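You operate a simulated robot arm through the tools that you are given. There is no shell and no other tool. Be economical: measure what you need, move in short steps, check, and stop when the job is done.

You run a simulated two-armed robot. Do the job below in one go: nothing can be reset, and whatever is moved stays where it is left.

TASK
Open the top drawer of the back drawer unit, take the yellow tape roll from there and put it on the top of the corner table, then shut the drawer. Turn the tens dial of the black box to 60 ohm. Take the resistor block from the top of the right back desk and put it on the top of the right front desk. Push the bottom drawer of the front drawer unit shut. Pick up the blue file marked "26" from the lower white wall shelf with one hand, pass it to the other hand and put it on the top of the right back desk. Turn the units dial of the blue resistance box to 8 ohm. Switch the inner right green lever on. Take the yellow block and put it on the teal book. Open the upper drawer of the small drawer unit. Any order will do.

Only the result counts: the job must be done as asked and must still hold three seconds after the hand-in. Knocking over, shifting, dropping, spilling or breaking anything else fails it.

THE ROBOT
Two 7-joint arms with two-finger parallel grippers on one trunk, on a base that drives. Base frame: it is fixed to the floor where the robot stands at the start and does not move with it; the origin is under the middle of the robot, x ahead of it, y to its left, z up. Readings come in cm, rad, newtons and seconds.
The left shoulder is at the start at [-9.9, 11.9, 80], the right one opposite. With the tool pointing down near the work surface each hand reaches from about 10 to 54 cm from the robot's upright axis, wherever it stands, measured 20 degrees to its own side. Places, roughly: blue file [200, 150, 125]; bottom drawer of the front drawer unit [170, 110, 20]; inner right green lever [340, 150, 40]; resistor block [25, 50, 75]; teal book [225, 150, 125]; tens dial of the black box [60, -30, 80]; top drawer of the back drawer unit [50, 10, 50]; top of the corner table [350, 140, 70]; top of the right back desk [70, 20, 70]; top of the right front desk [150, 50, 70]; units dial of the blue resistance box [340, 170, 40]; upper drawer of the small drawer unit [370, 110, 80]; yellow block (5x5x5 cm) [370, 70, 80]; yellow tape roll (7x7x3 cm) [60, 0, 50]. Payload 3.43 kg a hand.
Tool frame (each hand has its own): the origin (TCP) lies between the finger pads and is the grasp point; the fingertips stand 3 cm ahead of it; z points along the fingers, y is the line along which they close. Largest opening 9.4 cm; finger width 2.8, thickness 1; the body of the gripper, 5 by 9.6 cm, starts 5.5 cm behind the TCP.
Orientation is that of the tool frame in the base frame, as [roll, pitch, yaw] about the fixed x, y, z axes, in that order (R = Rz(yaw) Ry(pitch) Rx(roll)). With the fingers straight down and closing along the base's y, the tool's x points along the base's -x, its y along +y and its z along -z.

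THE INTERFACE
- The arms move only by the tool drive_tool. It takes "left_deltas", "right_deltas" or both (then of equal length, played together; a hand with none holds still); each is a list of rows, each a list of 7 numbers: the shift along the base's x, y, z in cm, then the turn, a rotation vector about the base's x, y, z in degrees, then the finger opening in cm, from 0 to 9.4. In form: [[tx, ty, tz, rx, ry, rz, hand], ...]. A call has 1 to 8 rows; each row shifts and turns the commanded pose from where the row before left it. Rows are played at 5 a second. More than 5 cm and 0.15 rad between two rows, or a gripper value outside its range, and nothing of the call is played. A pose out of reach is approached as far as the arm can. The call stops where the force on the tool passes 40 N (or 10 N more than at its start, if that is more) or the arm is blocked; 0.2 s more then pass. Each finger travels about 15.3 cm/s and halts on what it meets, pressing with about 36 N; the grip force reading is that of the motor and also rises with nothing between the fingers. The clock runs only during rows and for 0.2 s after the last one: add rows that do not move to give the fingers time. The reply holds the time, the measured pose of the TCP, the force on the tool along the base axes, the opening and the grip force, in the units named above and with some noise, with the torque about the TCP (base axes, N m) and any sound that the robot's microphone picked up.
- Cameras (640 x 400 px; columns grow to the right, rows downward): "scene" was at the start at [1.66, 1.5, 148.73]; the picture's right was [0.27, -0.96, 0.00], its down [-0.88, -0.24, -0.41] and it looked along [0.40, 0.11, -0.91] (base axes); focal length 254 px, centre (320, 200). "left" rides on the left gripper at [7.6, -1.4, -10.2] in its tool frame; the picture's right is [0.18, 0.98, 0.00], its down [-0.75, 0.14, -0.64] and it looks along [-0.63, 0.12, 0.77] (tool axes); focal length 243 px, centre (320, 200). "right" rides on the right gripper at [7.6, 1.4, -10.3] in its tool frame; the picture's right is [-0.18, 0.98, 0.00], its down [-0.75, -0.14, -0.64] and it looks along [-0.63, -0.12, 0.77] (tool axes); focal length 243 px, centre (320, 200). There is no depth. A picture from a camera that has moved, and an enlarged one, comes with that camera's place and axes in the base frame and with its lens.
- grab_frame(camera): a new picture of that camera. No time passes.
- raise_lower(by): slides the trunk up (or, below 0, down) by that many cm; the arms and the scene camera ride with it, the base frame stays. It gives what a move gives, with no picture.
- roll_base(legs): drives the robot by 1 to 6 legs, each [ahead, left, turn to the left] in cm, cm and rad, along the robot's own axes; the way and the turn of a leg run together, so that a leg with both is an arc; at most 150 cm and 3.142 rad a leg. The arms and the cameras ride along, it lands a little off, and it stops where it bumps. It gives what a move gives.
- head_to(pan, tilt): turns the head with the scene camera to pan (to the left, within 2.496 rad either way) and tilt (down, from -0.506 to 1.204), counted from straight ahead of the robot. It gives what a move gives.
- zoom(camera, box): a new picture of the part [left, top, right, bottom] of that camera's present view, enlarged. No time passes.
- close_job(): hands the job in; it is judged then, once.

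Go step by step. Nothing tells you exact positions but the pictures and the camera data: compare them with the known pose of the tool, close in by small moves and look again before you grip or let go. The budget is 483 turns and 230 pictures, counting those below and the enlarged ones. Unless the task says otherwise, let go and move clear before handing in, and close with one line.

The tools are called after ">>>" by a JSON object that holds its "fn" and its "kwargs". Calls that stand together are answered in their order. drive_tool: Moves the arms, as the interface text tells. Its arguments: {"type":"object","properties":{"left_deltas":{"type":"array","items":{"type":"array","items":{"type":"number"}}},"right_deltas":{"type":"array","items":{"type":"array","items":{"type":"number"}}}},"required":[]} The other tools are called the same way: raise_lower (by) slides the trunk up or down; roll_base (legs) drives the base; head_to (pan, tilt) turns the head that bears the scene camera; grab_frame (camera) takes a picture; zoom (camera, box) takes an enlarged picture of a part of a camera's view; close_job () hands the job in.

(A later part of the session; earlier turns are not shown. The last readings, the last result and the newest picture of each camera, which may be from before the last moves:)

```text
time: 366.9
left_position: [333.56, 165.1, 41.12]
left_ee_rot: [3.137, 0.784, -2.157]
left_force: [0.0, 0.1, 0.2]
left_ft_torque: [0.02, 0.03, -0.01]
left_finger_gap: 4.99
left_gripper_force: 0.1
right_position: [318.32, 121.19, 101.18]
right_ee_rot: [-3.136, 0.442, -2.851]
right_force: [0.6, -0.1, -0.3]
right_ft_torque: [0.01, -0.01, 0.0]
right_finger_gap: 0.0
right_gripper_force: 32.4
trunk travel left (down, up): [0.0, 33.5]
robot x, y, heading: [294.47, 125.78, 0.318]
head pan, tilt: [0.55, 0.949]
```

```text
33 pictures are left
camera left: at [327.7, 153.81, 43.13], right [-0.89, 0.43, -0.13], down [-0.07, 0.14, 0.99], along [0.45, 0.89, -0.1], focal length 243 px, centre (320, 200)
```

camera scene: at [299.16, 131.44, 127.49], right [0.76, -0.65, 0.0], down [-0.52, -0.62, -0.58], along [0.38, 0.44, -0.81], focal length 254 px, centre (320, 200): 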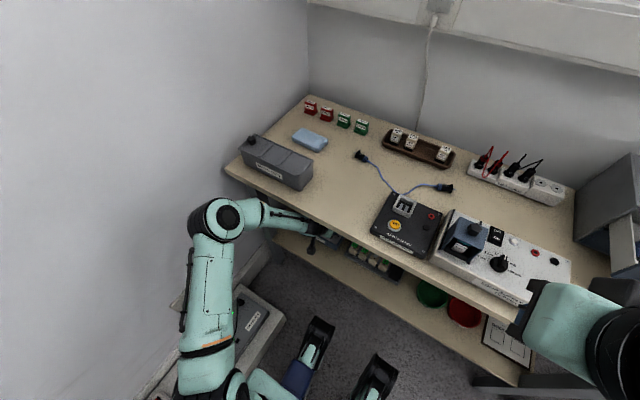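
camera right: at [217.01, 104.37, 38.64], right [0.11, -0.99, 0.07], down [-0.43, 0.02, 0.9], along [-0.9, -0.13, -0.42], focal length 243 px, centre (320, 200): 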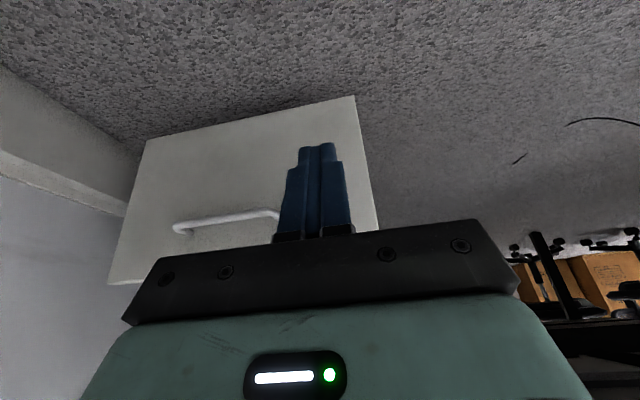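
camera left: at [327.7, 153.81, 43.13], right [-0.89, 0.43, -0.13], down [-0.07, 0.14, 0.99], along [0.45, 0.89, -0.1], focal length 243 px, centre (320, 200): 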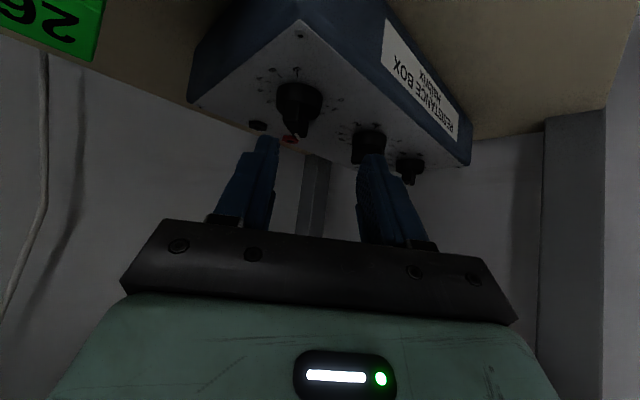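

>>> {"fn": "zoom", "kwargs": {"camera": "left", "box": [240, 40, 360, 150]}}

```text
3.64 times, centred on (300, 95) of left
camera zoom: at [327.7, 153.81, 43.13], right [-0.89, 0.43, -0.13], down [-0.07, 0.14, 0.99], along [0.45, 0.89, -0.1], focal length 882 px, centre (393, 582)
```

zoom: 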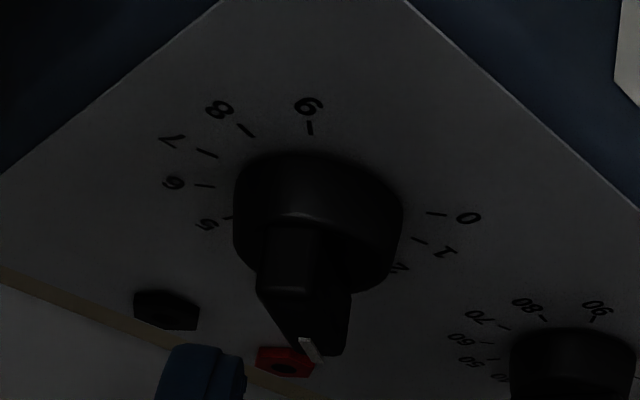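

>>> {"fn": "drive_tool", "kwargs": {"left_deltas": [[1.6, -0.1, 0, 0, 0, 0, 5], [0, 0, -1.5, 0, 0, 0, 5], [0, 0, -1.3, 0, 0, 0, 5], [0, 0, 0, 0, 0, 0, 2], [0, 0, 0, 0, 0, 0, 1], [0, 0, 0, 0, 0, 0, 1]]}}

>>> {"fn": "drive_tool", "kwargs": {"left_deltas": [[-0.11, 0.09, 0, 0, 0, -8, 1], [-0.1, 0.1, 0, 0, 0, -8, 1], [-0.08, 0.11, 0, 0, 0, -8, 1], [-0.07, 0.12, 0, 0, 0, -8, 1], [-0.05, 0.13, 0, 0, 0, -8, 1], [-0.03, 0.14, 0, 0, 0, -8, 1], [-0.01, 0.14, 0, 0, 0, -8, 1], [0.01, 0.14, 0, 0, 0, -8, 1]]}}

>>> {"fn": "drive_tool", "kwargs": {"left_deltas": [[0.03, 0.13, 0, 0, 0, -8, 1], [0, 0, 0, 0, 0, 0, 1], [0, 0, 0, 0, 0, 0, 5], [0, 0, 0, 0, 0, 0, 5], [0, 0, 1.5, 0, 0, 0, 5], [0, 0, 1.3, 0, 0, 0, 5]]}}

```text
time: 368.4
left_position: [335.27, 164.96, 38.44]
left_ee_rot: [3.136, 0.782, -2.161]
left_force: [2.7, -6.6, 1.2]
left_ft_torque: [0.54, -0.12, 0.0]
left_finger_gap: 2.82
left_gripper_force: 36.3
right_position: [318.32, 121.08, 101.3]
right_ee_rot: [-3.137, 0.441, -2.852]
right_force: [-0.2, 0.5, -0.1]
right_ft_torque: [0.01, 0.0, 0.01]
right_finger_gap: 0.0
right_gripper_force: 32.9
trunk travel left (down, up): [0.0, 33.5]
robot x, y, heading: [294.18, 125.7, 0.317]
head pan, tilt: [0.55, 0.949]
```

```text
time: 370.1
left_position: [334.63, 166.15, 38.39]
left_ee_rot: [3.135, 0.783, 3.006]
left_force: [-4.5, 6.1, 9.3]
left_ft_torque: [0.15, 0.71, 0.09]
left_finger_gap: 2.81
left_gripper_force: 36.4
right_position: [318.32, 121.18, 101.15]
right_ee_rot: [-3.136, 0.442, -2.853]
right_force: [0.4, -0.1, 0.2]
right_ft_torque: [0.02, -0.03, 0.0]
right_finger_gap: 0.0
right_gripper_force: 32.7
trunk travel left (down, up): [0.0, 33.5]
robot x, y, heading: [294.32, 125.5, 0.32]
head pan, tilt: [0.55, 0.949]
```

```text
time: 371.6
left_position: [334.6, 166.22, 41.22]
left_ee_rot: [3.14, 0.781, 2.868]
left_force: [-0.3, -0.6, -0.1]
left_ft_torque: [-0.03, 0.03, 0.01]
left_finger_gap: 4.98
left_gripper_force: 0.0
right_position: [318.34, 121.05, 101.14]
right_ee_rot: [-3.136, 0.441, -2.852]
right_force: [0.4, -0.3, 0.0]
right_ft_torque: [0.03, -0.03, 0.0]
right_finger_gap: 0.0
right_gripper_force: 32.8
trunk travel left (down, up): [0.0, 33.5]
robot x, y, heading: [294.15, 125.92, 0.319]
head pan, tilt: [0.55, 0.949]
```

>>> {"fn": "drive_tool", "kwargs": {"left_deltas": [[-0.03, -0.13, 0.3, 0, 0, 8, 5], [-0.01, -0.14, 0, 0, 0, 8, 5], [0.01, -0.14, 0, 0, 0, 8, 5], [0.03, -0.14, 0, 0, 0, 8, 5], [0.05, -0.13, 0, 0, 0, 8, 5]]}}

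>>> {"fn": "drive_tool", "kwargs": {"left_deltas": [[0.07, -0.12, 0, 0, 0, 8, 5], [0.08, -0.11, 0, 0, 0, 8, 5], [0.1, -0.1, 0, 0, 0, 8, 5], [0.11, -0.09, 0, 0, 0, 8, 5], [0, 0, 0, 0, 0, 0, 5]]}}

>>> {"fn": "zoom", "kwargs": {"camera": "left", "box": [240, 30, 400, 170]}}

```text
time: 372.8
left_position: [334.85, 165.45, 41.48]
left_ee_rot: [3.138, 0.784, -2.716]
left_force: [0.5, -0.3, -0.2]
left_ft_torque: [0.03, -0.04, 0.03]
left_finger_gap: 4.98
left_gripper_force: 0.0
right_position: [318.32, 121.14, 101.21]
right_ee_rot: [-3.136, 0.442, -2.852]
right_force: [0.0, 0.9, -0.4]
right_ft_torque: [0.01, 0.01, -0.03]
right_finger_gap: 0.02
right_gripper_force: 32.5
trunk travel left (down, up): [0.0, 33.5]
robot x, y, heading: [294.03, 125.54, 0.319]
head pan, tilt: [0.55, 0.949]
```

```text
time: 373.9
left_position: [335.18, 165.01, 41.41]
left_ee_rot: [3.14, 0.783, -2.157]
left_force: [-0.5, 0.8, 0.6]
left_ft_torque: [0.03, 0.0, -0.01]
left_finger_gap: 5.01
left_gripper_force: 0.0
right_position: [318.28, 121.22, 101.16]
right_ee_rot: [-3.136, 0.442, -2.851]
right_force: [-0.5, -0.3, 0.8]
right_ft_torque: [0.01, -0.04, -0.01]
right_finger_gap: 0.0
right_gripper_force: 32.6
trunk travel left (down, up): [0.0, 33.5]
robot x, y, heading: [294.19, 125.94, 0.317]
head pan, tilt: [0.55, 0.949]
```

```text
2.86 times, centred on (320, 100) of left
camera zoom: at [329.26, 153.73, 43.43], right [-0.89, 0.43, -0.13], down [-0.07, 0.14, 0.99], along [0.45, 0.89, -0.1], focal length 693 px, centre (320, 486)
```

zoom: 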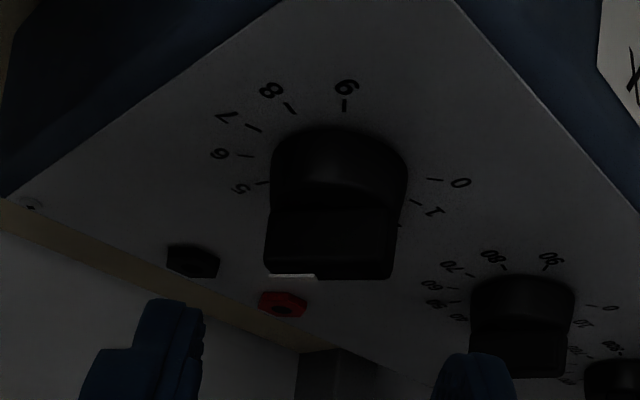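

>>> {"fn": "drive_tool", "kwargs": {"left_deltas": [[0.1, 0.1, -1.5, 0, 0, 0, 5], [0, 0, -1.5, 0, 0, 0, 5], [0, 0, 0, 0, 0, 0, 2], [0, 0, 0, 0, 0, 0, 1], [0, 0, 0, 0, 0, 0, 1]]}}

>>> {"fn": "drive_tool", "kwargs": {"left_deltas": [[-0.11, 0.09, 0, 0, 0, -8, 1], [-0.1, 0.1, 0, 0, 0, -8, 1], [-0.08, 0.11, 0, 0, 0, -8, 1], [-0.07, 0.12, 0, 0, 0, -8, 1], [-0.05, 0.13, 0, 0, 0, -8, 1], [-0.03, 0.14, 0, 0, 0, -8, 1], [-0.01, 0.14, 0, 0, 0, -8, 1], [0.01, 0.14, 0, 0, 0, -8, 1]]}}

>>> {"fn": "drive_tool", "kwargs": {"left_deltas": [[0.03, 0.13, 0, 0, 0, -7, 1], [0, 0, 0, 0, 0, 0, 1], [0, 0, 0, 0, 0, 0, 5], [0, 0, 0, 0, 0, 0, 5], [0, 0, 1.5, 0, 0, 0, 5], [0, 0, 1.5, 0, 0, 0, 5]]}}

>>> {"fn": "drive_tool", "kwargs": {"left_deltas": [[-0.03, -0.13, 0, 0, 0, 8, 5], [-0.01, -0.14, 0, 0, 0, 8, 5], [0.01, -0.14, 0, 0, 0, 8, 5], [0.03, -0.14, 0, 0, 0, 8, 5], [0.05, -0.13, 0, 0, 0, 8, 5]]}}

>>> {"fn": "zoom", "kwargs": {"camera": "left", "box": [240, 30, 400, 170]}}

```text
time: 375.1
left_position: [335.25, 164.93, 38.68]
left_ee_rot: [3.141, 0.781, -2.159]
left_force: [2.8, -2.2, 4.4]
left_ft_torque: [-0.33, 0.09, -0.03]
left_finger_gap: 2.82
left_gripper_force: 35.8
right_position: [318.38, 121.18, 101.08]
right_ee_rot: [-3.136, 0.442, -2.853]
right_force: [-0.7, -0.4, -0.7]
right_ft_torque: [0.0, -0.04, -0.03]
right_finger_gap: 0.01
right_gripper_force: 33.3
trunk travel left (down, up): [0.0, 33.5]
robot x, y, heading: [294.11, 125.77, 0.319]
head pan, tilt: [0.55, 0.949]
```

```text
time: 376.9
left_position: [334.87, 166.15, 38.61]
left_ee_rot: [3.136, 0.784, 3.004]
left_force: [0.5, 0.0, 12.0]
left_ft_torque: [-0.28, 0.54, 0.01]
left_finger_gap: 2.79
left_gripper_force: 35.6
right_position: [318.15, 121.16, 101.22]
right_ee_rot: [-3.137, 0.442, -2.851]
right_force: [0.0, 0.0, 0.5]
right_ft_torque: [0.02, -0.04, 0.01]
right_finger_gap: 0.0
right_gripper_force: 33.1
trunk travel left (down, up): [0.0, 33.5]
robot x, y, heading: [294.32, 126.04, 0.321]
head pan, tilt: [0.55, 0.949]
```

```text
time: 378.4
left_position: [334.69, 166.31, 41.6]
left_ee_rot: [3.139, 0.783, 2.884]
left_force: [-0.1, 0.7, 0.5]
left_ft_torque: [0.0, 0.03, -0.03]
left_finger_gap: 5.03
left_gripper_force: 0.0
right_position: [318.3, 121.09, 101.2]
right_ee_rot: [-3.138, 0.443, -2.851]
right_force: [-0.1, -0.7, 0.3]
right_ft_torque: [-0.02, 0.02, 0.02]
right_finger_gap: 0.0
right_gripper_force: 33.1
trunk travel left (down, up): [0.0, 33.5]
robot x, y, heading: [294.05, 125.67, 0.317]
head pan, tilt: [0.55, 0.949]
```

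```text
time: 379.6
left_position: [334.84, 165.69, 41.47]
left_ee_rot: [3.138, 0.784, -2.699]
left_force: [-0.6, 0.2, -0.4]
left_ft_torque: [0.04, -0.02, 0.0]
left_finger_gap: 4.95
left_gripper_force: 0.0
right_position: [318.36, 121.17, 101.17]
right_ee_rot: [-3.137, 0.442, -2.852]
right_force: [-0.4, -0.1, 0.8]
right_ft_torque: [-0.04, 0.03, -0.01]
right_finger_gap: 0.01
right_gripper_force: 32.8
trunk travel left (down, up): [0.0, 33.5]
robot x, y, heading: [294.16, 125.93, 0.316]
head pan, tilt: [0.55, 0.949]
```

```text
2.86 times, centred on (320, 100) of left
camera zoom: at [323.97, 158.84, 43.44], right [-0.54, 0.83, -0.13], down [0.01, 0.16, 0.99], along [0.84, 0.53, -0.1], focal length 693 px, centre (320, 486)
```

zoom: 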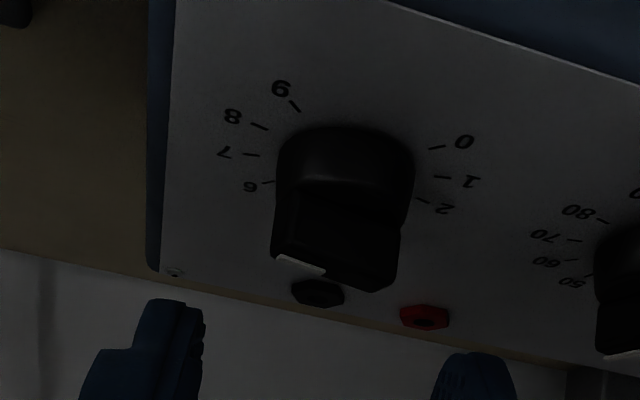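

>>> {"fn": "drive_tool", "kwargs": {"left_deltas": [[-2.8, -0.9, 0.5, 0, 0, 0, 5], [-2.8, -0.9, 0.5, 0, 0, 0, 3], [-2.8, -0.9, 0.5, 0, 0, 0, 2], [-3.8, -1.2, 0, 0, 0, 0, 1], [-3.8, -1.2, 0, 0, 0, 0, 1], [-3.8, -1.2, 0, 0, 0, 0, 1]]}}

>>> {"fn": "roll_base", "kwargs": {"legs": [[-25, -5, 0]]}}

>>> {"fn": "head_to", "kwargs": {"pan": 0.25, "tilt": 0.75}}

>>> {"fn": "zoom", "kwargs": {"camera": "scene", "box": [220, 200, 380, 300]}}

```text
time: 380.9
left_position: [314.23, 160.51, 43.08]
left_ee_rot: [3.132, 0.781, -2.707]
left_force: [1.3, -1.3, -0.8]
left_ft_torque: [0.09, -0.02, 0.07]
left_finger_gap: 1.01
left_gripper_force: 0.1
left hand out of reach, approached as far as the arm can: row 6
right_position: [318.18, 121.21, 101.18]
right_ee_rot: [-3.135, 0.444, -2.852]
right_force: [-0.1, -0.5, 0.2]
right_ft_torque: [0.02, -0.02, 0.0]
right_finger_gap: 0.03
right_gripper_force: 32.5
trunk travel left (down, up): [0.0, 33.5]
robot x, y, heading: [293.89, 125.94, 0.319]
head pan, tilt: [0.55, 0.949]
```

```text
time: 382.8
left_position: [291.92, 147.91, 43.04]
left_ee_rot: [3.14, 0.777, -2.699]
left_force: [0.3, 0.1, 0.9]
left_ft_torque: [-0.02, 0.03, 0.01]
left_finger_gap: 1.0
left_gripper_force: 0.1
right_position: [296.04, 108.6, 101.21]
right_ee_rot: [-3.135, 0.439, -2.852]
right_force: [0.0, -0.3, -0.4]
right_ft_torque: [0.03, 0.01, 0.01]
right_finger_gap: 0.0
right_gripper_force: 33.1
trunk travel left (down, up): [0.0, 33.5]
robot x, y, heading: [271.88, 113.29, 0.323]
head pan, tilt: [0.55, 0.949]
```

```text
time: 383.6
left_position: [291.92, 147.79, 43.04]
left_ee_rot: [3.141, 0.778, -2.699]
left_force: [-0.1, 0.3, -0.4]
left_ft_torque: [0.03, -0.01, -0.02]
left_finger_gap: 1.01
left_gripper_force: 0.0
right_position: [295.98, 108.45, 101.16]
right_ee_rot: [-3.136, 0.441, -2.852]
right_force: [-0.1, -0.1, -0.9]
right_ft_torque: [-0.01, 0.03, 0.0]
right_finger_gap: 0.0
right_gripper_force: 33.2
trunk travel left (down, up): [0.0, 33.5]
robot x, y, heading: [271.81, 113.33, 0.317]
head pan, tilt: [0.25, 0.75]
```

```text
4.00 times, centred on (300, 250) of scene
camera zoom: at [279.61, 117.63, 129.03], right [0.54, -0.84, 0.0], down [-0.57, -0.37, -0.73], along [0.62, 0.39, -0.68], focal length 1018 px, centre (400, 0)
```

zoom: 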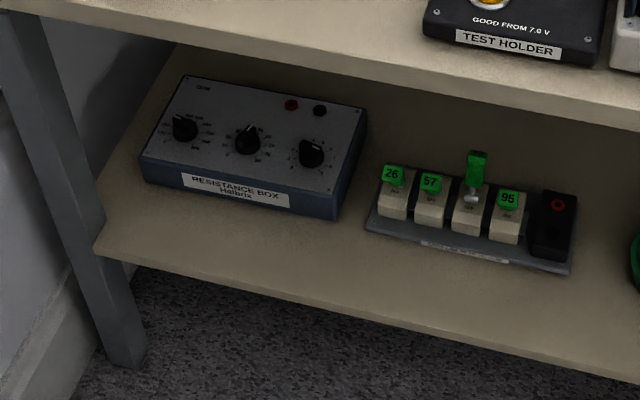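

>>> {"fn": "zoom", "kwargs": {"camera": "scene", "box": [285, 226, 315, 246]}}

```text
16.00 times, centred on (300, 236) of scene
camera zoom: at [279.61, 117.63, 129.03], right [0.54, -0.84, 0.0], down [-0.57, -0.37, -0.73], along [0.62, 0.39, -0.68], focal length 4072 px, centre (640, -376)
```

zoom: 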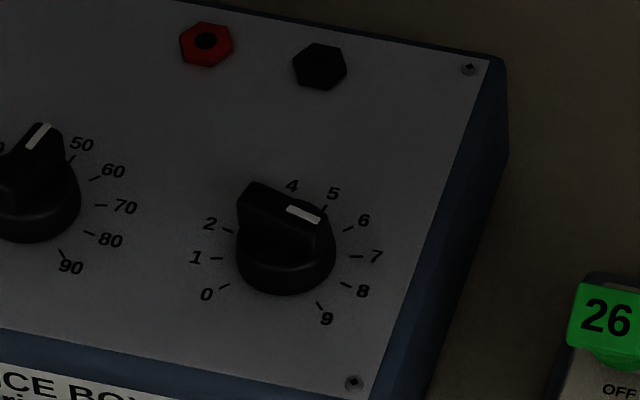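

Dial shows 8 and lever 72 is on. Now the file: I move clear of the shelf, raise the trunk and face the wall shelf.

>>> {"fn": "roll_base", "kwargs": {"legs": [[-10, -26, 0]]}}

>>> {"fn": "raise_lower", "kwargs": {"by": 33}}

>>> {"fn": "drive_tool", "kwargs": {"left_deltas": [[-1, 0, 4.5, 0, 0, -4, 6], [-1, 0, 4.5, 0, 0, -4, 9], [0, 0, 4.5, 0, 0, 0, 9], [0, 0, 4.5, 0, 0, 0, 9], [0, 0, 4.5, 0, 0, 0, 9], [0, 0, 4.5, 0, 0, 0, 9], [0, 0, 4.5, 0, 0, 0, 9], [0, 0, 4.5, 0, 0, 0, 9]]}}

>>> {"fn": "roll_base", "kwargs": {"legs": [[0, 0, 1.56]]}}

>>> {"fn": "head_to", "kwargs": {"pan": 0, "tilt": 0.5}}

>>> {"fn": "grab_frame", "kwargs": {"camera": "scene"}}

```text
time: 386.5
left_position: [290.51, 119.88, 43.0]
left_ee_rot: [3.141, 0.778, -2.697]
left_force: [0.4, 0.7, 0.7]
left_ft_torque: [0.0, 0.0, -0.03]
left_finger_gap: 1.01
left_gripper_force: 0.1
right_position: [294.59, 80.66, 101.09]
right_ee_rot: [-3.137, 0.441, -2.853]
right_force: [-0.7, -0.4, 0.7]
right_ft_torque: [0.04, 0.01, -0.01]
right_finger_gap: 0.01
right_gripper_force: 32.8
trunk travel left (down, up): [0.0, 33.5]
robot x, y, heading: [270.4, 85.33, 0.318]
head pan, tilt: [0.25, 0.75]
```

```text
time: 389.7
left_position: [295.21, 121.45, 78.91]
left_ee_rot: [-3.131, 0.843, -2.69]
left_force: [0.1, -0.5, -0.3]
left_ft_torque: [0.02, -0.01, 0.02]
left_finger_gap: 1.0
left_gripper_force: 0.1
right_position: [294.56, 80.48, 134.22]
right_ee_rot: [-3.134, 0.44, -2.852]
right_force: [-0.3, 0.1, 0.4]
right_ft_torque: [-0.01, 0.01, 0.0]
right_finger_gap: 0.0
right_gripper_force: 32.8
trunk travel left (down, up): [-33.0, 0.5]
robot x, y, heading: [270.42, 85.09, 0.321]
head pan, tilt: [0.25, 0.75]
```

```text
time: 391.5
left_position: [294.53, 122.81, 114.58]
left_ee_rot: [-3.13, 0.84, -2.829]
left_force: [0.2, -0.4, -0.6]
left_ft_torque: [0.0, 0.02, 0.01]
left_finger_gap: 8.95
left_gripper_force: 0.0
left hand out of reach, approached as far as the arm can: row 2, 3
right_position: [294.7, 80.55, 134.15]
right_ee_rot: [-3.137, 0.443, -2.853]
right_force: [-0.1, -1.2, 0.1]
right_ft_torque: [0.0, -0.02, 0.03]
right_finger_gap: 0.0
right_gripper_force: 32.6
trunk travel left (down, up): [-33.0, 0.5]
robot x, y, heading: [270.63, 85.09, 0.316]
head pan, tilt: [0.25, 0.75]
```

```text
time: 395.7
left_position: [233.21, 109.83, 114.55]
left_ee_rot: [-3.131, 0.842, -1.273]
left_force: [-0.2, -0.1, 0.4]
left_ft_torque: [0.0, -0.02, 0.03]
left_finger_gap: 8.98
left_gripper_force: 0.0
right_position: [275.34, 109.06, 134.24]
right_ee_rot: [-3.135, 0.443, -1.293]
right_force: [0.3, -0.7, -0.5]
right_ft_torque: [0.0, 0.03, -0.01]
right_finger_gap: 0.0
right_gripper_force: 33.4
trunk travel left (down, up): [-33.0, 0.5]
robot x, y, heading: [270.57, 85.16, 1.878]
head pan, tilt: [0.25, 0.75]
```

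```text
time: 396.5
left_position: [233.12, 109.82, 114.57]
left_ee_rot: [-3.132, 0.841, -1.272]
left_force: [-0.2, 1.0, 0.1]
left_ft_torque: [0.03, 0.0, 0.03]
left_finger_gap: 8.97
left_gripper_force: 0.1
right_position: [275.42, 109.22, 134.23]
right_ee_rot: [-3.135, 0.441, -1.293]
right_force: [-0.2, 0.7, -0.5]
right_ft_torque: [0.02, 0.01, 0.0]
right_finger_gap: 0.0
right_gripper_force: 32.2
trunk travel left (down, up): [-33.0, 0.5]
robot x, y, heading: [270.55, 85.15, 1.881]
head pan, tilt: [0.0, 0.499]
```

```text
27 pictures are left
camera scene: at [269.28, 89.44, 164.82], right [0.95, 0.3, 0.0], down [0.14, -0.46, -0.88], along [-0.27, 0.84, -0.48], focal length 254 px, centre (320, 200)
```

scene: 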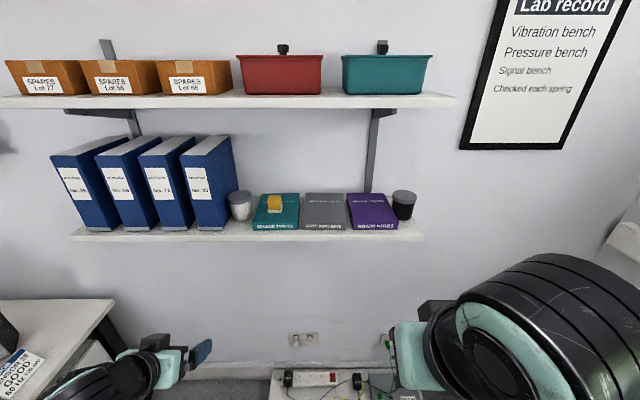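

>>> {"fn": "roll_base", "kwargs": {"legs": [[6, 49, 0]]}}

>>> {"fn": "head_to", "kwargs": {"pan": 0.15, "tilt": 0.45}}

>>> {"fn": "grab_frame", "kwargs": {"camera": "scene"}}

```text
time: 401.3
left_position: [184.24, 100.43, 114.57]
left_ee_rot: [-3.131, 0.842, -1.268]
left_force: [-0.5, 0.7, -0.6]
left_ft_torque: [0.01, 0.01, 0.03]
left_finger_gap: 9.0
left_gripper_force: 0.0
right_position: [226.58, 100.1, 134.09]
right_ee_rot: [-3.136, 0.441, -1.291]
right_force: [0.0, 1.0, 0.2]
right_ft_torque: [0.01, -0.02, -0.02]
right_finger_gap: 0.0
right_gripper_force: 32.7
trunk travel left (down, up): [-33.0, 0.5]
robot x, y, heading: [221.76, 76.19, 1.879]
head pan, tilt: [0.0, 0.499]
```

```text
time: 402.0
left_position: [184.33, 100.51, 114.57]
left_ee_rot: [-3.132, 0.843, -1.268]
left_force: [0.1, 0.5, 0.6]
left_ft_torque: [0.03, -0.02, -0.02]
left_finger_gap: 9.02
left_gripper_force: 0.1
right_position: [226.64, 100.11, 134.24]
right_ee_rot: [-3.136, 0.441, -1.292]
right_force: [-0.5, 0.4, 0.2]
right_ft_torque: [-0.03, -0.05, -0.02]
right_finger_gap: 0.01
right_gripper_force: 33.4
trunk travel left (down, up): [-33.0, 0.5]
robot x, y, heading: [221.4, 76.4, 1.877]
head pan, tilt: [0.15, 0.45]
```

```text
26 pictures are left
camera scene: at [219.27, 79.93, 165.27], right [0.9, 0.44, 0.0], down [0.19, -0.39, -0.9], along [-0.4, 0.81, -0.44], focal length 254 px, centre (320, 200)
```

scene: 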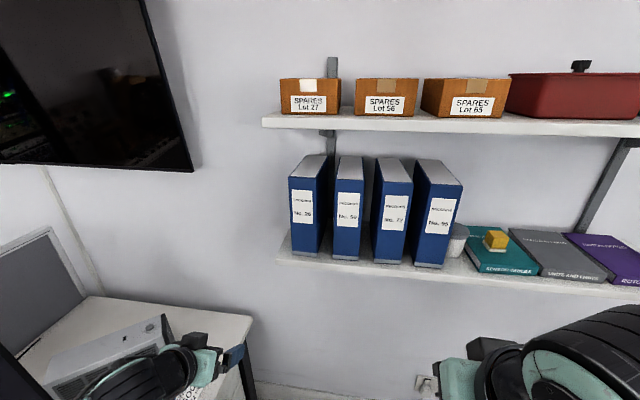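

>>> {"fn": "zoom", "kwargs": {"camera": "scene", "box": [270, 140, 430, 280]}}

```text
2.86 times, centred on (350, 210) of scene
camera zoom: at [219.27, 79.93, 165.27], right [0.9, 0.44, 0.0], down [0.19, -0.39, -0.9], along [-0.4, 0.81, -0.44], focal length 727 px, centre (234, 171)
```

zoom: 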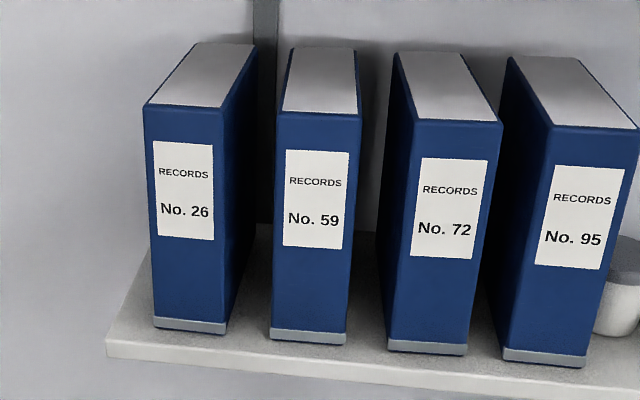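

>>> {"fn": "drive_tool", "kwargs": {"left_deltas": [[2.8, -0.85, 3.3, 0, 0, 0, 9.4], [2.8, -0.85, 3.3, 0, 0, 0, 9.4], [2.8, -0.85, 3.3, 0, 0, 0, 9.4], [2.8, -0.85, 3.3, 0, 0, 0, 9.4], [2.8, -0.85, 3.3, 7.15, 2.25, 0, 9.4], [2.8, -0.85, 3, 7.15, 2.25, 0, 9.4], [0, 0, 0, 7.15, 2.25, 0, 9.4], [0, 0, 0, 7.15, 2.25, 0, 9.4]]}}

>>> {"fn": "roll_base", "kwargs": {"legs": [[20, 0, 0]]}}

>>> {"fn": "grab_frame", "kwargs": {"camera": "left"}}

>>> {"fn": "grab_frame", "kwargs": {"camera": "scene"}}

```text
time: 403.8
left_position: [202.12, 97.54, 133.89]
left_ee_rot: [-3.141, 1.365, -1.279]
left_force: [-0.3, 0.7, 0.1]
left_ft_torque: [0.0, 0.02, -0.02]
left_finger_gap: 9.41
left_gripper_force: 0.0
left hand out of reach, approached as far as the arm can: row 3, 5, 7
right_position: [226.59, 100.14, 134.16]
right_ee_rot: [-3.136, 0.442, -1.292]
right_force: [-0.1, 0.1, -0.6]
right_ft_torque: [0.02, 0.0, -0.03]
right_finger_gap: 0.0
right_gripper_force: 33.1
trunk travel left (down, up): [-33.0, 0.5]
robot x, y, heading: [221.65, 76.38, 1.884]
head pan, tilt: [0.15, 0.45]
```

```text
time: 405.4
left_position: [196.17, 116.58, 133.8]
left_ee_rot: [3.14, 1.363, -1.281]
left_force: [0.6, 1.1, -0.1]
left_ft_torque: [0.03, -0.03, 0.01]
left_finger_gap: 9.44
left_gripper_force: 0.1
right_position: [220.57, 118.88, 134.12]
right_ee_rot: [-3.136, 0.441, -1.291]
right_force: [0.0, 0.0, 0.0]
right_ft_torque: [-0.05, -0.01, 0.0]
right_finger_gap: 0.01
right_gripper_force: 32.6
trunk travel left (down, up): [-33.0, 0.5]
robot x, y, heading: [215.63, 94.92, 1.88]
head pan, tilt: [0.15, 0.45]
```

```text
24 pictures are left
camera left: at [200.79, 105.64, 128.5], right [-0.93, -0.32, -0.18], down [0.0, -0.49, 0.87], along [-0.37, 0.81, 0.46], focal length 243 px, centre (320, 200)
```

left: 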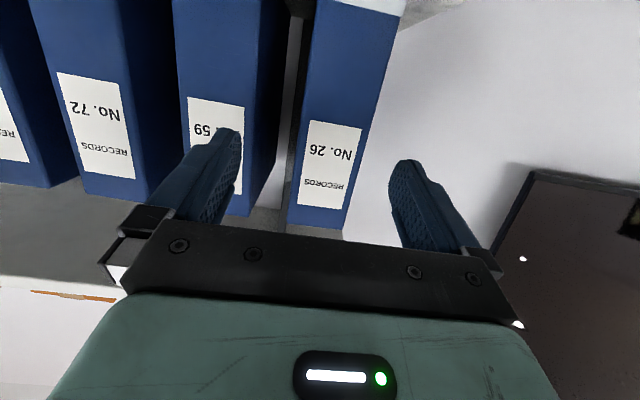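

```text
23 pictures are left
camera scene: at [213.26, 98.79, 165.25], right [0.9, 0.44, 0.0], down [0.19, -0.39, -0.9], along [-0.4, 0.81, -0.43], focal length 254 px, centre (320, 200)
```

scene: 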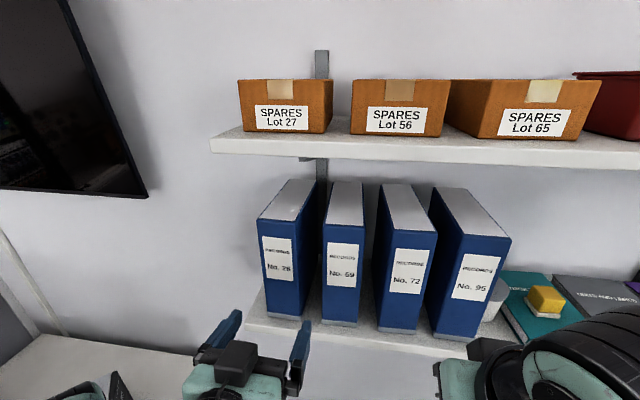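

>>> {"fn": "drive_tool", "kwargs": {"left_deltas": [[-1.43, -0.45, 0, 0, 0, 1, 9.4], [-0.9, 2.86, 0, 0, 0, 0, 9.4], [-0.9, 2.86, 0, 0, 0, 0, 9.4], [0, 0, 0, 0, 0, 0, 9.4]]}}

>>> {"fn": "grab_frame", "kwargs": {"camera": "left"}}

```text
time: 406.4
left_position: [193.44, 122.37, 133.87]
left_ee_rot: [3.138, 1.366, -1.263]
left_force: [0.4, -0.7, 0.0]
left_ft_torque: [0.0, 0.0, 0.0]
left_finger_gap: 9.4
left_gripper_force: 0.0
left hand out of reach, approached as far as the arm can: row 1
right_position: [220.64, 118.98, 134.09]
right_ee_rot: [-3.138, 0.442, -1.29]
right_force: [0.5, 0.0, -0.5]
right_ft_torque: [0.01, 0.02, 0.0]
right_finger_gap: 0.02
right_gripper_force: 33.7
trunk travel left (down, up): [-33.0, 0.5]
robot x, y, heading: [215.88, 95.26, 1.881]
head pan, tilt: [0.15, 0.45]
```

```text
22 pictures are left
camera left: at [198.24, 111.76, 128.48], right [-0.93, -0.33, -0.18], down [0.01, -0.49, 0.87], along [-0.38, 0.8, 0.46], focal length 243 px, centre (320, 200)
```

left: 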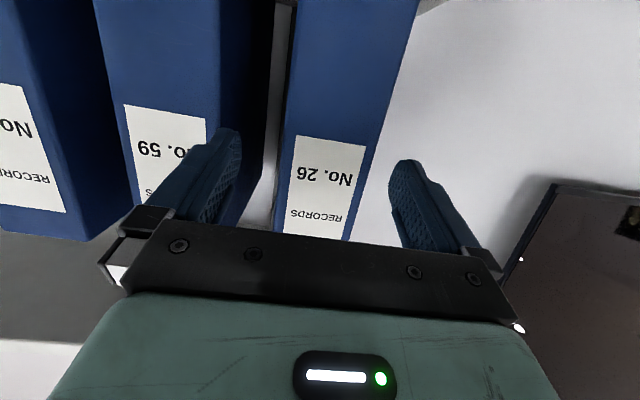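

>>> {"fn": "drive_tool", "kwargs": {"left_deltas": [[-0.76, -0.24, 0, 0, 0, 0, 9.4], [-0.75, 2.38, 0, 0, 0, 0, 9.4], [-0.75, 2.38, 0, 0, 0, 0, 9.4], [0, 0, 0, 0, 0, 0, 9.4]]}}

>>> {"fn": "grab_frame", "kwargs": {"camera": "left"}}

```text
time: 407.4
left_position: [191.24, 126.93, 133.74]
left_ee_rot: [3.137, 1.365, -1.265]
left_force: [-1.0, -0.2, -0.3]
left_ft_torque: [0.02, 0.0, -0.01]
left_finger_gap: 9.42
left_gripper_force: 0.1
right_position: [220.52, 118.97, 134.11]
right_ee_rot: [-3.134, 0.443, -1.292]
right_force: [-0.5, -0.1, 0.0]
right_ft_torque: [0.02, -0.01, -0.02]
right_finger_gap: 0.01
right_gripper_force: 33.4
trunk travel left (down, up): [-33.0, 0.5]
robot x, y, heading: [215.93, 94.85, 1.882]
head pan, tilt: [0.15, 0.45]
```

```text
21 pictures are left
camera left: at [196.0, 116.34, 128.45], right [-0.93, -0.33, -0.18], down [0.01, -0.49, 0.87], along [-0.38, 0.8, 0.46], focal length 243 px, centre (320, 200)
```

left: 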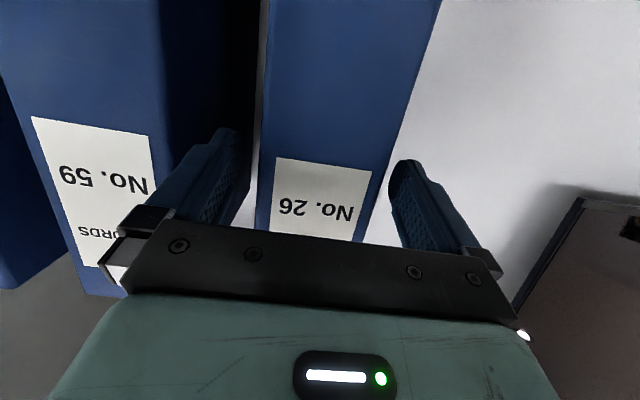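

>>> {"fn": "drive_tool", "kwargs": {"left_deltas": [[-0.65, 2.05, 0, 0, 0, 0, 9.4], [-0.6, 1.9, 0, 0, 0, 0, 9.4], [0, 0, 0, 0, 0, 0, 9.4], [0, 0, 0, 0, 0, 0, 5.5], [0, 0, 0, 0, 0, 0, 5], [0, 0, 0, 0, 0, 0, 5]]}}

>>> {"fn": "drive_tool", "kwargs": {"left_deltas": [[0, 0, 0.7, 0, 0, 0, 5], [0, 0, 0.7, 0, 0, 0, 5], [0, 0, 0.6, 0, 0, 0, 5], [0, 0, 0, 0, 0, 0, 5]]}}

>>> {"fn": "grab_frame", "kwargs": {"camera": "scene"}}

```text
time: 408.8
left_position: [189.92, 131.04, 133.7]
left_ee_rot: [3.14, 1.362, -1.264]
left_force: [0.8, 1.1, 0.1]
left_ft_torque: [0.17, -0.03, -0.21]
left_finger_gap: 7.31
left_gripper_force: 36.2
right_position: [220.59, 118.98, 134.11]
right_ee_rot: [-3.135, 0.442, -1.293]
right_force: [-0.2, 0.2, -0.4]
right_ft_torque: [-0.02, -0.01, -0.01]
right_finger_gap: 0.0
right_gripper_force: 32.8
trunk travel left (down, up): [-33.0, 0.5]
robot x, y, heading: [215.74, 94.79, 1.879]
head pan, tilt: [0.15, 0.45]
```

```text
time: 409.8
left_position: [189.8, 130.99, 135.8]
left_ee_rot: [3.139, 1.365, -1.264]
left_force: [-0.4, -0.9, -5.5]
left_ft_torque: [-0.36, -0.1, 0.04]
left_finger_gap: 7.21
left_gripper_force: 36.4
right_position: [220.69, 119.06, 134.15]
right_ee_rot: [-3.133, 0.441, -1.291]
right_force: [0.2, -0.8, -0.9]
right_ft_torque: [0.0, 0.02, 0.01]
right_finger_gap: 0.01
right_gripper_force: 33.1
trunk travel left (down, up): [-33.0, 0.5]
robot x, y, heading: [215.88, 95.11, 1.876]
head pan, tilt: [0.15, 0.45]
```

```text
20 pictures are left
camera scene: at [213.2, 98.89, 165.27], right [0.9, 0.44, 0.0], down [0.19, -0.39, -0.9], along [-0.4, 0.81, -0.44], focal length 254 px, centre (320, 200)
```

scene: 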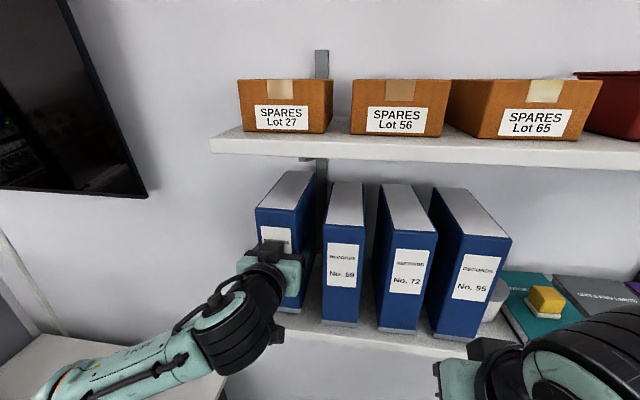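

>>> {"fn": "roll_base", "kwargs": {"legs": [[-26, 0, 0]]}}

>>> {"fn": "head_to", "kwargs": {"pan": 0.15, "tilt": 0.6}}

>>> {"fn": "grab_frame", "kwargs": {"camera": "scene"}}

```text
time: 411.7
left_position: [197.76, 106.33, 135.91]
left_ee_rot: [-3.141, 1.363, -1.261]
left_force: [-0.5, 0.6, -5.4]
left_ft_torque: [-0.33, -0.09, -0.01]
left_finger_gap: 7.24
left_gripper_force: 35.9
right_position: [228.4, 94.39, 134.23]
right_ee_rot: [-3.136, 0.44, -1.293]
right_force: [-0.4, -0.1, 0.3]
right_ft_torque: [0.0, -0.01, 0.0]
right_finger_gap: 0.0
right_gripper_force: 32.9
trunk travel left (down, up): [-33.0, 0.5]
robot x, y, heading: [224.05, 69.85, 1.877]
head pan, tilt: [0.15, 0.45]
```

```text
time: 412.4
left_position: [197.69, 106.23, 135.79]
left_ee_rot: [3.141, 1.361, -1.262]
left_force: [-0.2, 0.0, -5.7]
left_ft_torque: [-0.34, -0.1, -0.02]
left_finger_gap: 7.23
left_gripper_force: 35.8
right_position: [228.4, 94.29, 134.21]
right_ee_rot: [-3.135, 0.44, -1.291]
right_force: [-0.3, -0.4, 0.6]
right_ft_torque: [0.0, -0.01, 0.02]
right_finger_gap: 0.0
right_gripper_force: 32.3
trunk travel left (down, up): [-33.0, 0.5]
robot x, y, heading: [223.74, 70.15, 1.881]
head pan, tilt: [0.15, 0.6]
```

```text
19 pictures are left
camera scene: at [221.27, 73.8, 163.92], right [0.9, 0.44, 0.0], down [0.25, -0.51, -0.83], along [-0.37, 0.74, -0.56], focal length 254 px, centre (320, 200)
```

scene: 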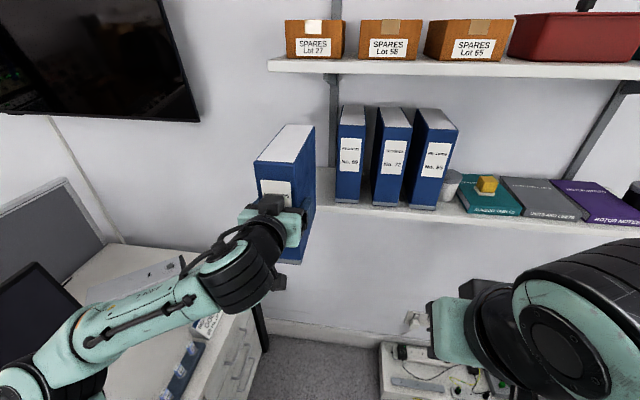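

File 26 is in the left hand. I bring it to the middle and lower, and prepare the right hand to take it by the top edge.

>>> {"fn": "drive_tool", "kwargs": {"left_deltas": [[2.46, -0.48, -3, 0, 0, 0, 5], [2.46, -0.48, -3, 0, 0, 0, 5], [2.46, -0.48, -3, 0, 0, 0, 5], [2.46, -0.48, -3, 0, 0, 0, 5], [2.46, -0.48, -3, 0, 0, 0, 5], [0, 0, 0, 0, 0, 0, 5]], "right_deltas": [[2, 0, 3, 6.4, 2, 0, 9.4], [2, 0, 3, 6.4, 2, 0, 9.4], [1, 0, 3, 6.4, 2, 0, 9.4], [0, 0, 3, 0, 0, 0, 9.4], [0, 0, 0, 0, 0, 0, 9.4], [0, 0, 0, 0, 0, 0, 9.4]]}}

>>> {"fn": "grab_frame", "kwargs": {"camera": "right"}}

>>> {"fn": "grab_frame", "kwargs": {"camera": "scene"}}

```text
time: 413.8
left_position: [210.12, 103.84, 120.73]
left_ee_rot: [-3.137, 1.363, -1.259]
left_force: [-0.3, 0.7, -5.5]
left_ft_torque: [-0.3, -0.1, 0.02]
left_finger_gap: 7.23
left_gripper_force: 35.7
right_position: [233.4, 94.32, 146.2]
right_ee_rot: [3.135, 0.791, -1.297]
right_force: [0.7, -0.2, 0.1]
right_ft_torque: [0.0, 0.02, 0.0]
right_finger_gap: 9.39
right_gripper_force: 0.0
trunk travel left (down, up): [-33.0, 0.5]
robot x, y, heading: [223.65, 70.21, 1.877]
head pan, tilt: [0.15, 0.6]
```

```text
18 pictures are left
camera right: at [235.41, 81.85, 147.92], right [-0.98, -0.14, 0.13], down [0.12, 0.11, 0.99], along [-0.16, 0.98, -0.09], focal length 243 px, centre (320, 200)
```

right: 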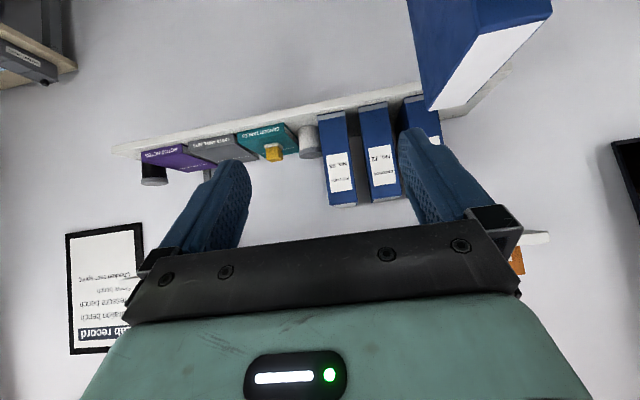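

```text
17 pictures are left
camera scene: at [221.18, 73.82, 163.92], right [0.9, 0.44, 0.0], down [0.25, -0.51, -0.82], along [-0.37, 0.74, -0.57], focal length 254 px, centre (320, 200)
```

scene: 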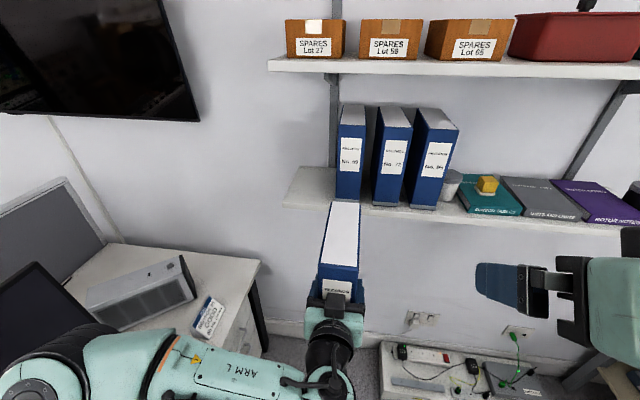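

>>> {"fn": "drive_tool", "kwargs": {"right_deltas": [[-3.6, 2.17, 0, 0, 0, 0, 9.4], [-3.6, 2.17, 0, 0, 0, 0, 9.4], [-3.6, 2.17, 0, 0, 0, 0, 9.4], [-3.6, 2.17, 0, 0, 0, 0, 9.4], [-3.6, 2.17, 0, 0, 0, 0, 9.4], [-3.6, 2.17, 0, 0, 0, 0, 9.4], [-3.5, 2.17, 0, 0, 0, 0, 9.4], [0, 0, 0, 0, 0, 2, 9.4]]}}

>>> {"fn": "grab_frame", "kwargs": {"camera": "right"}}

```text
time: 415.6
left_position: [210.23, 103.93, 120.77]
left_ee_rot: [3.137, 1.362, -1.266]
left_force: [0.3, 0.3, -5.4]
left_ft_torque: [-0.31, -0.12, 0.0]
left_finger_gap: 7.24
left_gripper_force: 36.0
right_position: [208.84, 107.71, 143.19]
right_ee_rot: [3.135, 0.79, -1.264]
right_force: [0.1, -0.2, 1.5]
right_ft_torque: [-0.02, -0.02, 0.03]
right_finger_gap: 9.39
right_gripper_force: 0.0
right hand out of reach, approached as far as the arm can: row 6, 7
trunk travel left (down, up): [-33.0, 0.5]
robot x, y, heading: [223.58, 69.62, 1.879]
head pan, tilt: [0.15, 0.6]
```

```text
16 pictures are left
camera right: at [211.42, 95.27, 144.97], right [-0.97, -0.18, 0.14], down [0.12, 0.12, 0.99], along [-0.19, 0.98, -0.09], focal length 243 px, centre (320, 200)
```

right: 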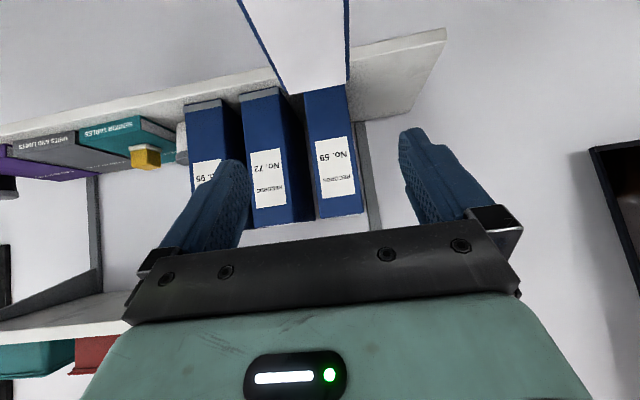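

>>> {"fn": "drive_tool", "kwargs": {"right_deltas": [[0, 0, -3.5, 0, 0, 0, 9.4], [0, 0, -3.5, 0, 0, 0, 9.4], [0, 0, -2, 0, 0, 0, 9.4], [0, 0, 0, 0, 0, 0, 9.4]]}}

>>> {"fn": "grab_frame", "kwargs": {"camera": "right"}}

```text
time: 416.6
left_position: [210.18, 103.83, 120.76]
left_ee_rot: [3.139, 1.363, -1.264]
left_force: [-0.6, 0.7, -6.1]
left_ft_torque: [-0.3, -0.09, -0.02]
left_finger_gap: 7.23
left_gripper_force: 36.0
right_position: [205.99, 109.8, 140.49]
right_ee_rot: [3.137, 0.791, -1.263]
right_force: [0.2, -0.5, -0.5]
right_ft_torque: [-0.01, -0.01, -0.01]
right_finger_gap: 9.4
right_gripper_force: 0.0
right hand out of reach, approached as far as the arm can: row 1, 2, 3
trunk travel left (down, up): [-33.0, 0.5]
robot x, y, heading: [223.77, 70.14, 1.88]
head pan, tilt: [0.15, 0.6]
```

```text
15 pictures are left
camera right: at [208.47, 97.32, 142.23], right [-0.97, -0.18, 0.13], down [0.11, 0.11, 0.99], along [-0.19, 0.98, -0.09], focal length 243 px, centre (320, 200)
```

right: 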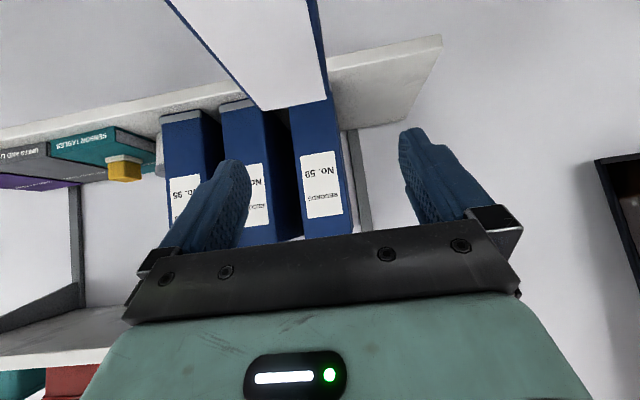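

>>> {"fn": "drive_tool", "kwargs": {"left_deltas": [[2.2, -0.4, -0.5, 0, 0, 0, 5], [2.2, -0.4, -0.5, 0, 0, 0, 5], [2.2, -0.3, -0.5, 0, 0, 0, 5], [0, 0, 0, 0, 0, 0, 5]], "right_deltas": [[2.9, -0.5, 0, 0, 0, 0, 9.4], [2.9, -0.5, 0, 0, 0, 0, 9.4], [3, -0.4, 0, 0, 0, 0, 9.4], [0, 0, 0, 0, 0, 0, 9.4]]}}

>>> {"fn": "drive_tool", "kwargs": {"right_deltas": [[0, 0, -2, 0, 0, 0, 9.4], [0, 0, -2, 0, 0, 0, 9.4], [0, 0, 0, 0, 0, 0, 9.4]]}}

>>> {"fn": "grab_frame", "kwargs": {"camera": "right"}}

```text
time: 417.6
left_position: [216.54, 102.65, 119.42]
left_ee_rot: [-3.139, 1.365, -1.26]
left_force: [-0.4, -0.3, -6.4]
left_ft_torque: [-0.36, -0.12, -0.03]
left_finger_gap: 7.22
left_gripper_force: 36.6
right_position: [212.89, 109.86, 144.21]
right_ee_rot: [3.138, 0.79, -1.263]
right_force: [0.0, 0.3, 0.4]
right_ft_torque: [-0.02, 0.01, 0.01]
right_finger_gap: 9.36
right_gripper_force: 0.0
right hand out of reach, approached as far as the arm can: row 1, 2, 3
trunk travel left (down, up): [-33.0, 0.5]
robot x, y, heading: [223.63, 70.1, 1.882]
head pan, tilt: [0.15, 0.6]
```

```text
time: 418.4
left_position: [216.59, 102.71, 119.34]
left_ee_rot: [3.141, 1.362, -1.261]
left_force: [-0.3, -0.1, -6.9]
left_ft_torque: [-0.31, -0.1, 0.01]
left_finger_gap: 7.23
left_gripper_force: 35.7
right_position: [212.98, 109.86, 144.11]
right_ee_rot: [3.136, 0.788, -1.263]
right_force: [0.3, -0.6, 0.1]
right_ft_torque: [0.02, 0.01, 0.03]
right_finger_gap: 9.39
right_gripper_force: 0.0
right hand out of reach, approached as far as the arm can: row 1, 2
trunk travel left (down, up): [-33.0, 0.5]
robot x, y, heading: [223.54, 70.38, 1.88]
head pan, tilt: [0.15, 0.6]
```

```text
14 pictures are left
camera right: at [215.5, 97.48, 145.85], right [-0.97, -0.18, 0.13], down [0.11, 0.11, 0.99], along [-0.19, 0.98, -0.09], focal length 243 px, centre (320, 200)
```

right: 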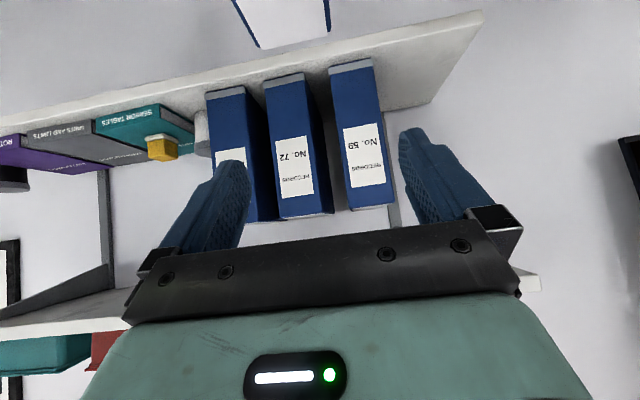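

>>> {"fn": "drive_tool", "kwargs": {"left_deltas": [[2.5, 0.8, 0, 0, 0, 0, 5], [2.5, 0.8, 0, 0, 0, 0, 5], [2.6, 0.8, 0, 0, 0, 0, 5], [2.6, 0.8, 0, 0, 0, 0, 5], [0, 0, 0, 0, 0, 0, 5]], "right_deltas": [[2.5, 0.8, 0, 0, 0, 0, 9.4], [2.5, 0.8, 0, 0, 0, 0, 9.4], [2.6, 0.8, 0, 0, 0, 0, 9.4], [2.6, 0.8, 0, 0, 0, 0, 9.4], [0, 0, 0, 0, 0, 0, 9.4]]}}

>>> {"fn": "drive_tool", "kwargs": {"right_deltas": [[0, 0, -3, 0, 0, 0, 9.4], [0, 0, -2, 0, 0, 0, 9.4], [0, 0, 0, 0, 0, 0, 9.4]]}}

```text
time: 419.8
left_position: [224.16, 107.61, 117.76]
left_ee_rot: [2.988, 1.344, -1.341]
left_force: [1.0, -1.1, -6.0]
left_ft_torque: [-0.35, -0.08, -0.03]
left_finger_gap: 7.24
left_gripper_force: 35.7
right_position: [220.76, 111.51, 146.66]
right_ee_rot: [3.124, 0.798, -1.271]
right_force: [-0.2, 0.1, 1.1]
right_ft_torque: [-0.04, -0.01, -0.01]
right_finger_gap: 9.42
right_gripper_force: 0.0
right hand out of reach, approached as far as the arm can: row 1, 2, 3, 4
trunk travel left (down, up): [-33.0, 0.5]
robot x, y, heading: [223.62, 70.03, 1.88]
head pan, tilt: [0.15, 0.6]
stopped in row 5 (left hand): the arm was blocked; the commanded pose is now the measured one
```

```text
time: 420.6
left_position: [224.26, 107.53, 117.88]
left_ee_rot: [2.996, 1.348, -1.334]
left_force: [0.1, -0.2, -6.7]
left_ft_torque: [-0.3, -0.1, 0.03]
left_finger_gap: 7.24
left_gripper_force: 36.2
right_position: [219.01, 111.72, 145.2]
right_ee_rot: [-3.097, 0.766, -1.2]
right_force: [0.2, -0.4, 0.3]
right_ft_torque: [0.0, 0.04, -0.02]
right_finger_gap: 9.4
right_gripper_force: 0.1
right hand out of reach, approached as far as the arm can: row 1, 2
trunk travel left (down, up): [-33.0, 0.5]
robot x, y, heading: [223.52, 70.29, 1.88]
head pan, tilt: [0.15, 0.6]
```

>>> {"fn": "head_to", "kwargs": {"pan": 0, "tilt": 0.9}}

>>> {"fn": "grab_frame", "kwargs": {"camera": "scene"}}

```text
time: 421.4
left_position: [224.2, 107.53, 117.84]
left_ee_rot: [3.0, 1.349, -1.333]
left_force: [0.3, -0.2, -5.6]
left_ft_torque: [-0.29, -0.1, -0.01]
left_finger_gap: 7.23
left_gripper_force: 35.9
right_position: [218.92, 111.81, 145.26]
right_ee_rot: [-3.096, 0.766, -1.2]
right_force: [0.0, 0.1, 0.2]
right_ft_torque: [0.02, -0.01, 0.0]
right_finger_gap: 9.41
right_gripper_force: 0.1
trunk travel left (down, up): [-33.0, 0.5]
robot x, y, heading: [223.44, 70.15, 1.876]
head pan, tilt: [0.0, 0.901]
```

```text
13 pictures are left
camera scene: at [222.88, 73.1, 161.44], right [0.95, 0.3, 0.0], down [0.24, -0.75, -0.62], along [-0.19, 0.59, -0.78], focal length 254 px, centre (320, 200)
```

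scene: 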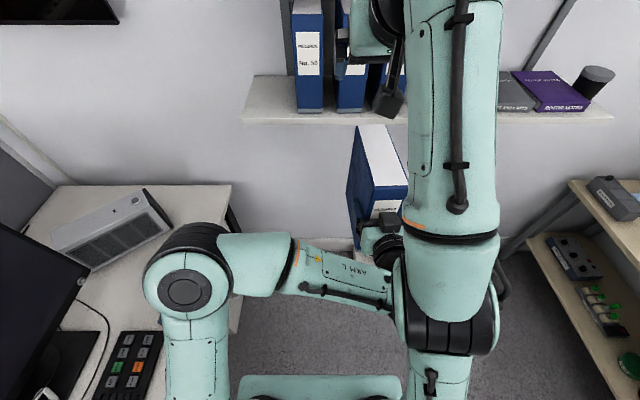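

The arms cross here. I'll separate them and hand over side-to-side instead: left hand pointing right, right hand pointing left.

>>> {"fn": "drive_tool", "kwargs": {"right_deltas": [[3.5, 0.5, 1, 0, 0, 0, 9.4], [4, 0.4, 0, 0, 0, 0, 9.4], [4, 0.4, 0, 0, 0, 0, 9.4], [4.2, 0.4, -1, 0, 0, 0, 9.4], [4.2, 0.4, -2, 0, 0, 0, 9.4], [4.2, 0.4, -2, 0, 0, 0, 9.4], [4.2, 0.4, -2, 0, 0, 0, 9.4], [3, -1, -2, 0, 0, 0, 9.4]]}}

>>> {"fn": "drive_tool", "kwargs": {"left_deltas": [[-3, -0.9, 1, 0, 0, 0, 5], [-3, -0.9, 1, 0, 0, 0, 5], [-3, -0.9, 0, 0, 0, 0, 5], [-3, -0.9, 0, 0, 0, 0, 5], [-3, -0.9, 0, 0, 0, -7, 5], [-3, -0.9, 0, 0, 0, -7, 5], [0, 0, 0, 0, 0, -7, 5], [0, 0, 0, 0, 0, -7, 5]]}}

```text
time: 423.2
left_position: [224.11, 107.54, 117.83]
left_ee_rot: [2.997, 1.348, -1.332]
left_force: [0.5, -0.6, -5.6]
left_ft_torque: [-0.28, -0.14, -0.02]
left_finger_gap: 7.22
left_gripper_force: 35.7
right_position: [251.94, 113.22, 136.68]
right_ee_rot: [3.124, 0.8, -1.268]
right_force: [0.7, -0.5, -0.1]
right_ft_torque: [0.0, -0.02, 0.03]
right_finger_gap: 9.42
right_gripper_force: 0.0
trunk travel left (down, up): [-33.0, 0.5]
robot x, y, heading: [223.52, 70.14, 1.877]
head pan, tilt: [0.0, 0.901]
```

```text
time: 425.0
left_position: [206.19, 102.06, 119.76]
left_ee_rot: [3.013, 1.344, -1.805]
left_force: [0.9, -0.3, -5.8]
left_ft_torque: [-0.34, 0.06, -0.02]
left_finger_gap: 7.25
left_gripper_force: 36.3
right_position: [251.86, 113.24, 136.76]
right_ee_rot: [3.124, 0.798, -1.27]
right_force: [0.7, 0.2, -0.7]
right_ft_torque: [0.03, 0.01, 0.0]
right_finger_gap: 9.41
right_gripper_force: 0.1
trunk travel left (down, up): [-33.0, 0.5]
robot x, y, heading: [223.71, 69.99, 1.88]
head pan, tilt: [0.0, 0.901]
```

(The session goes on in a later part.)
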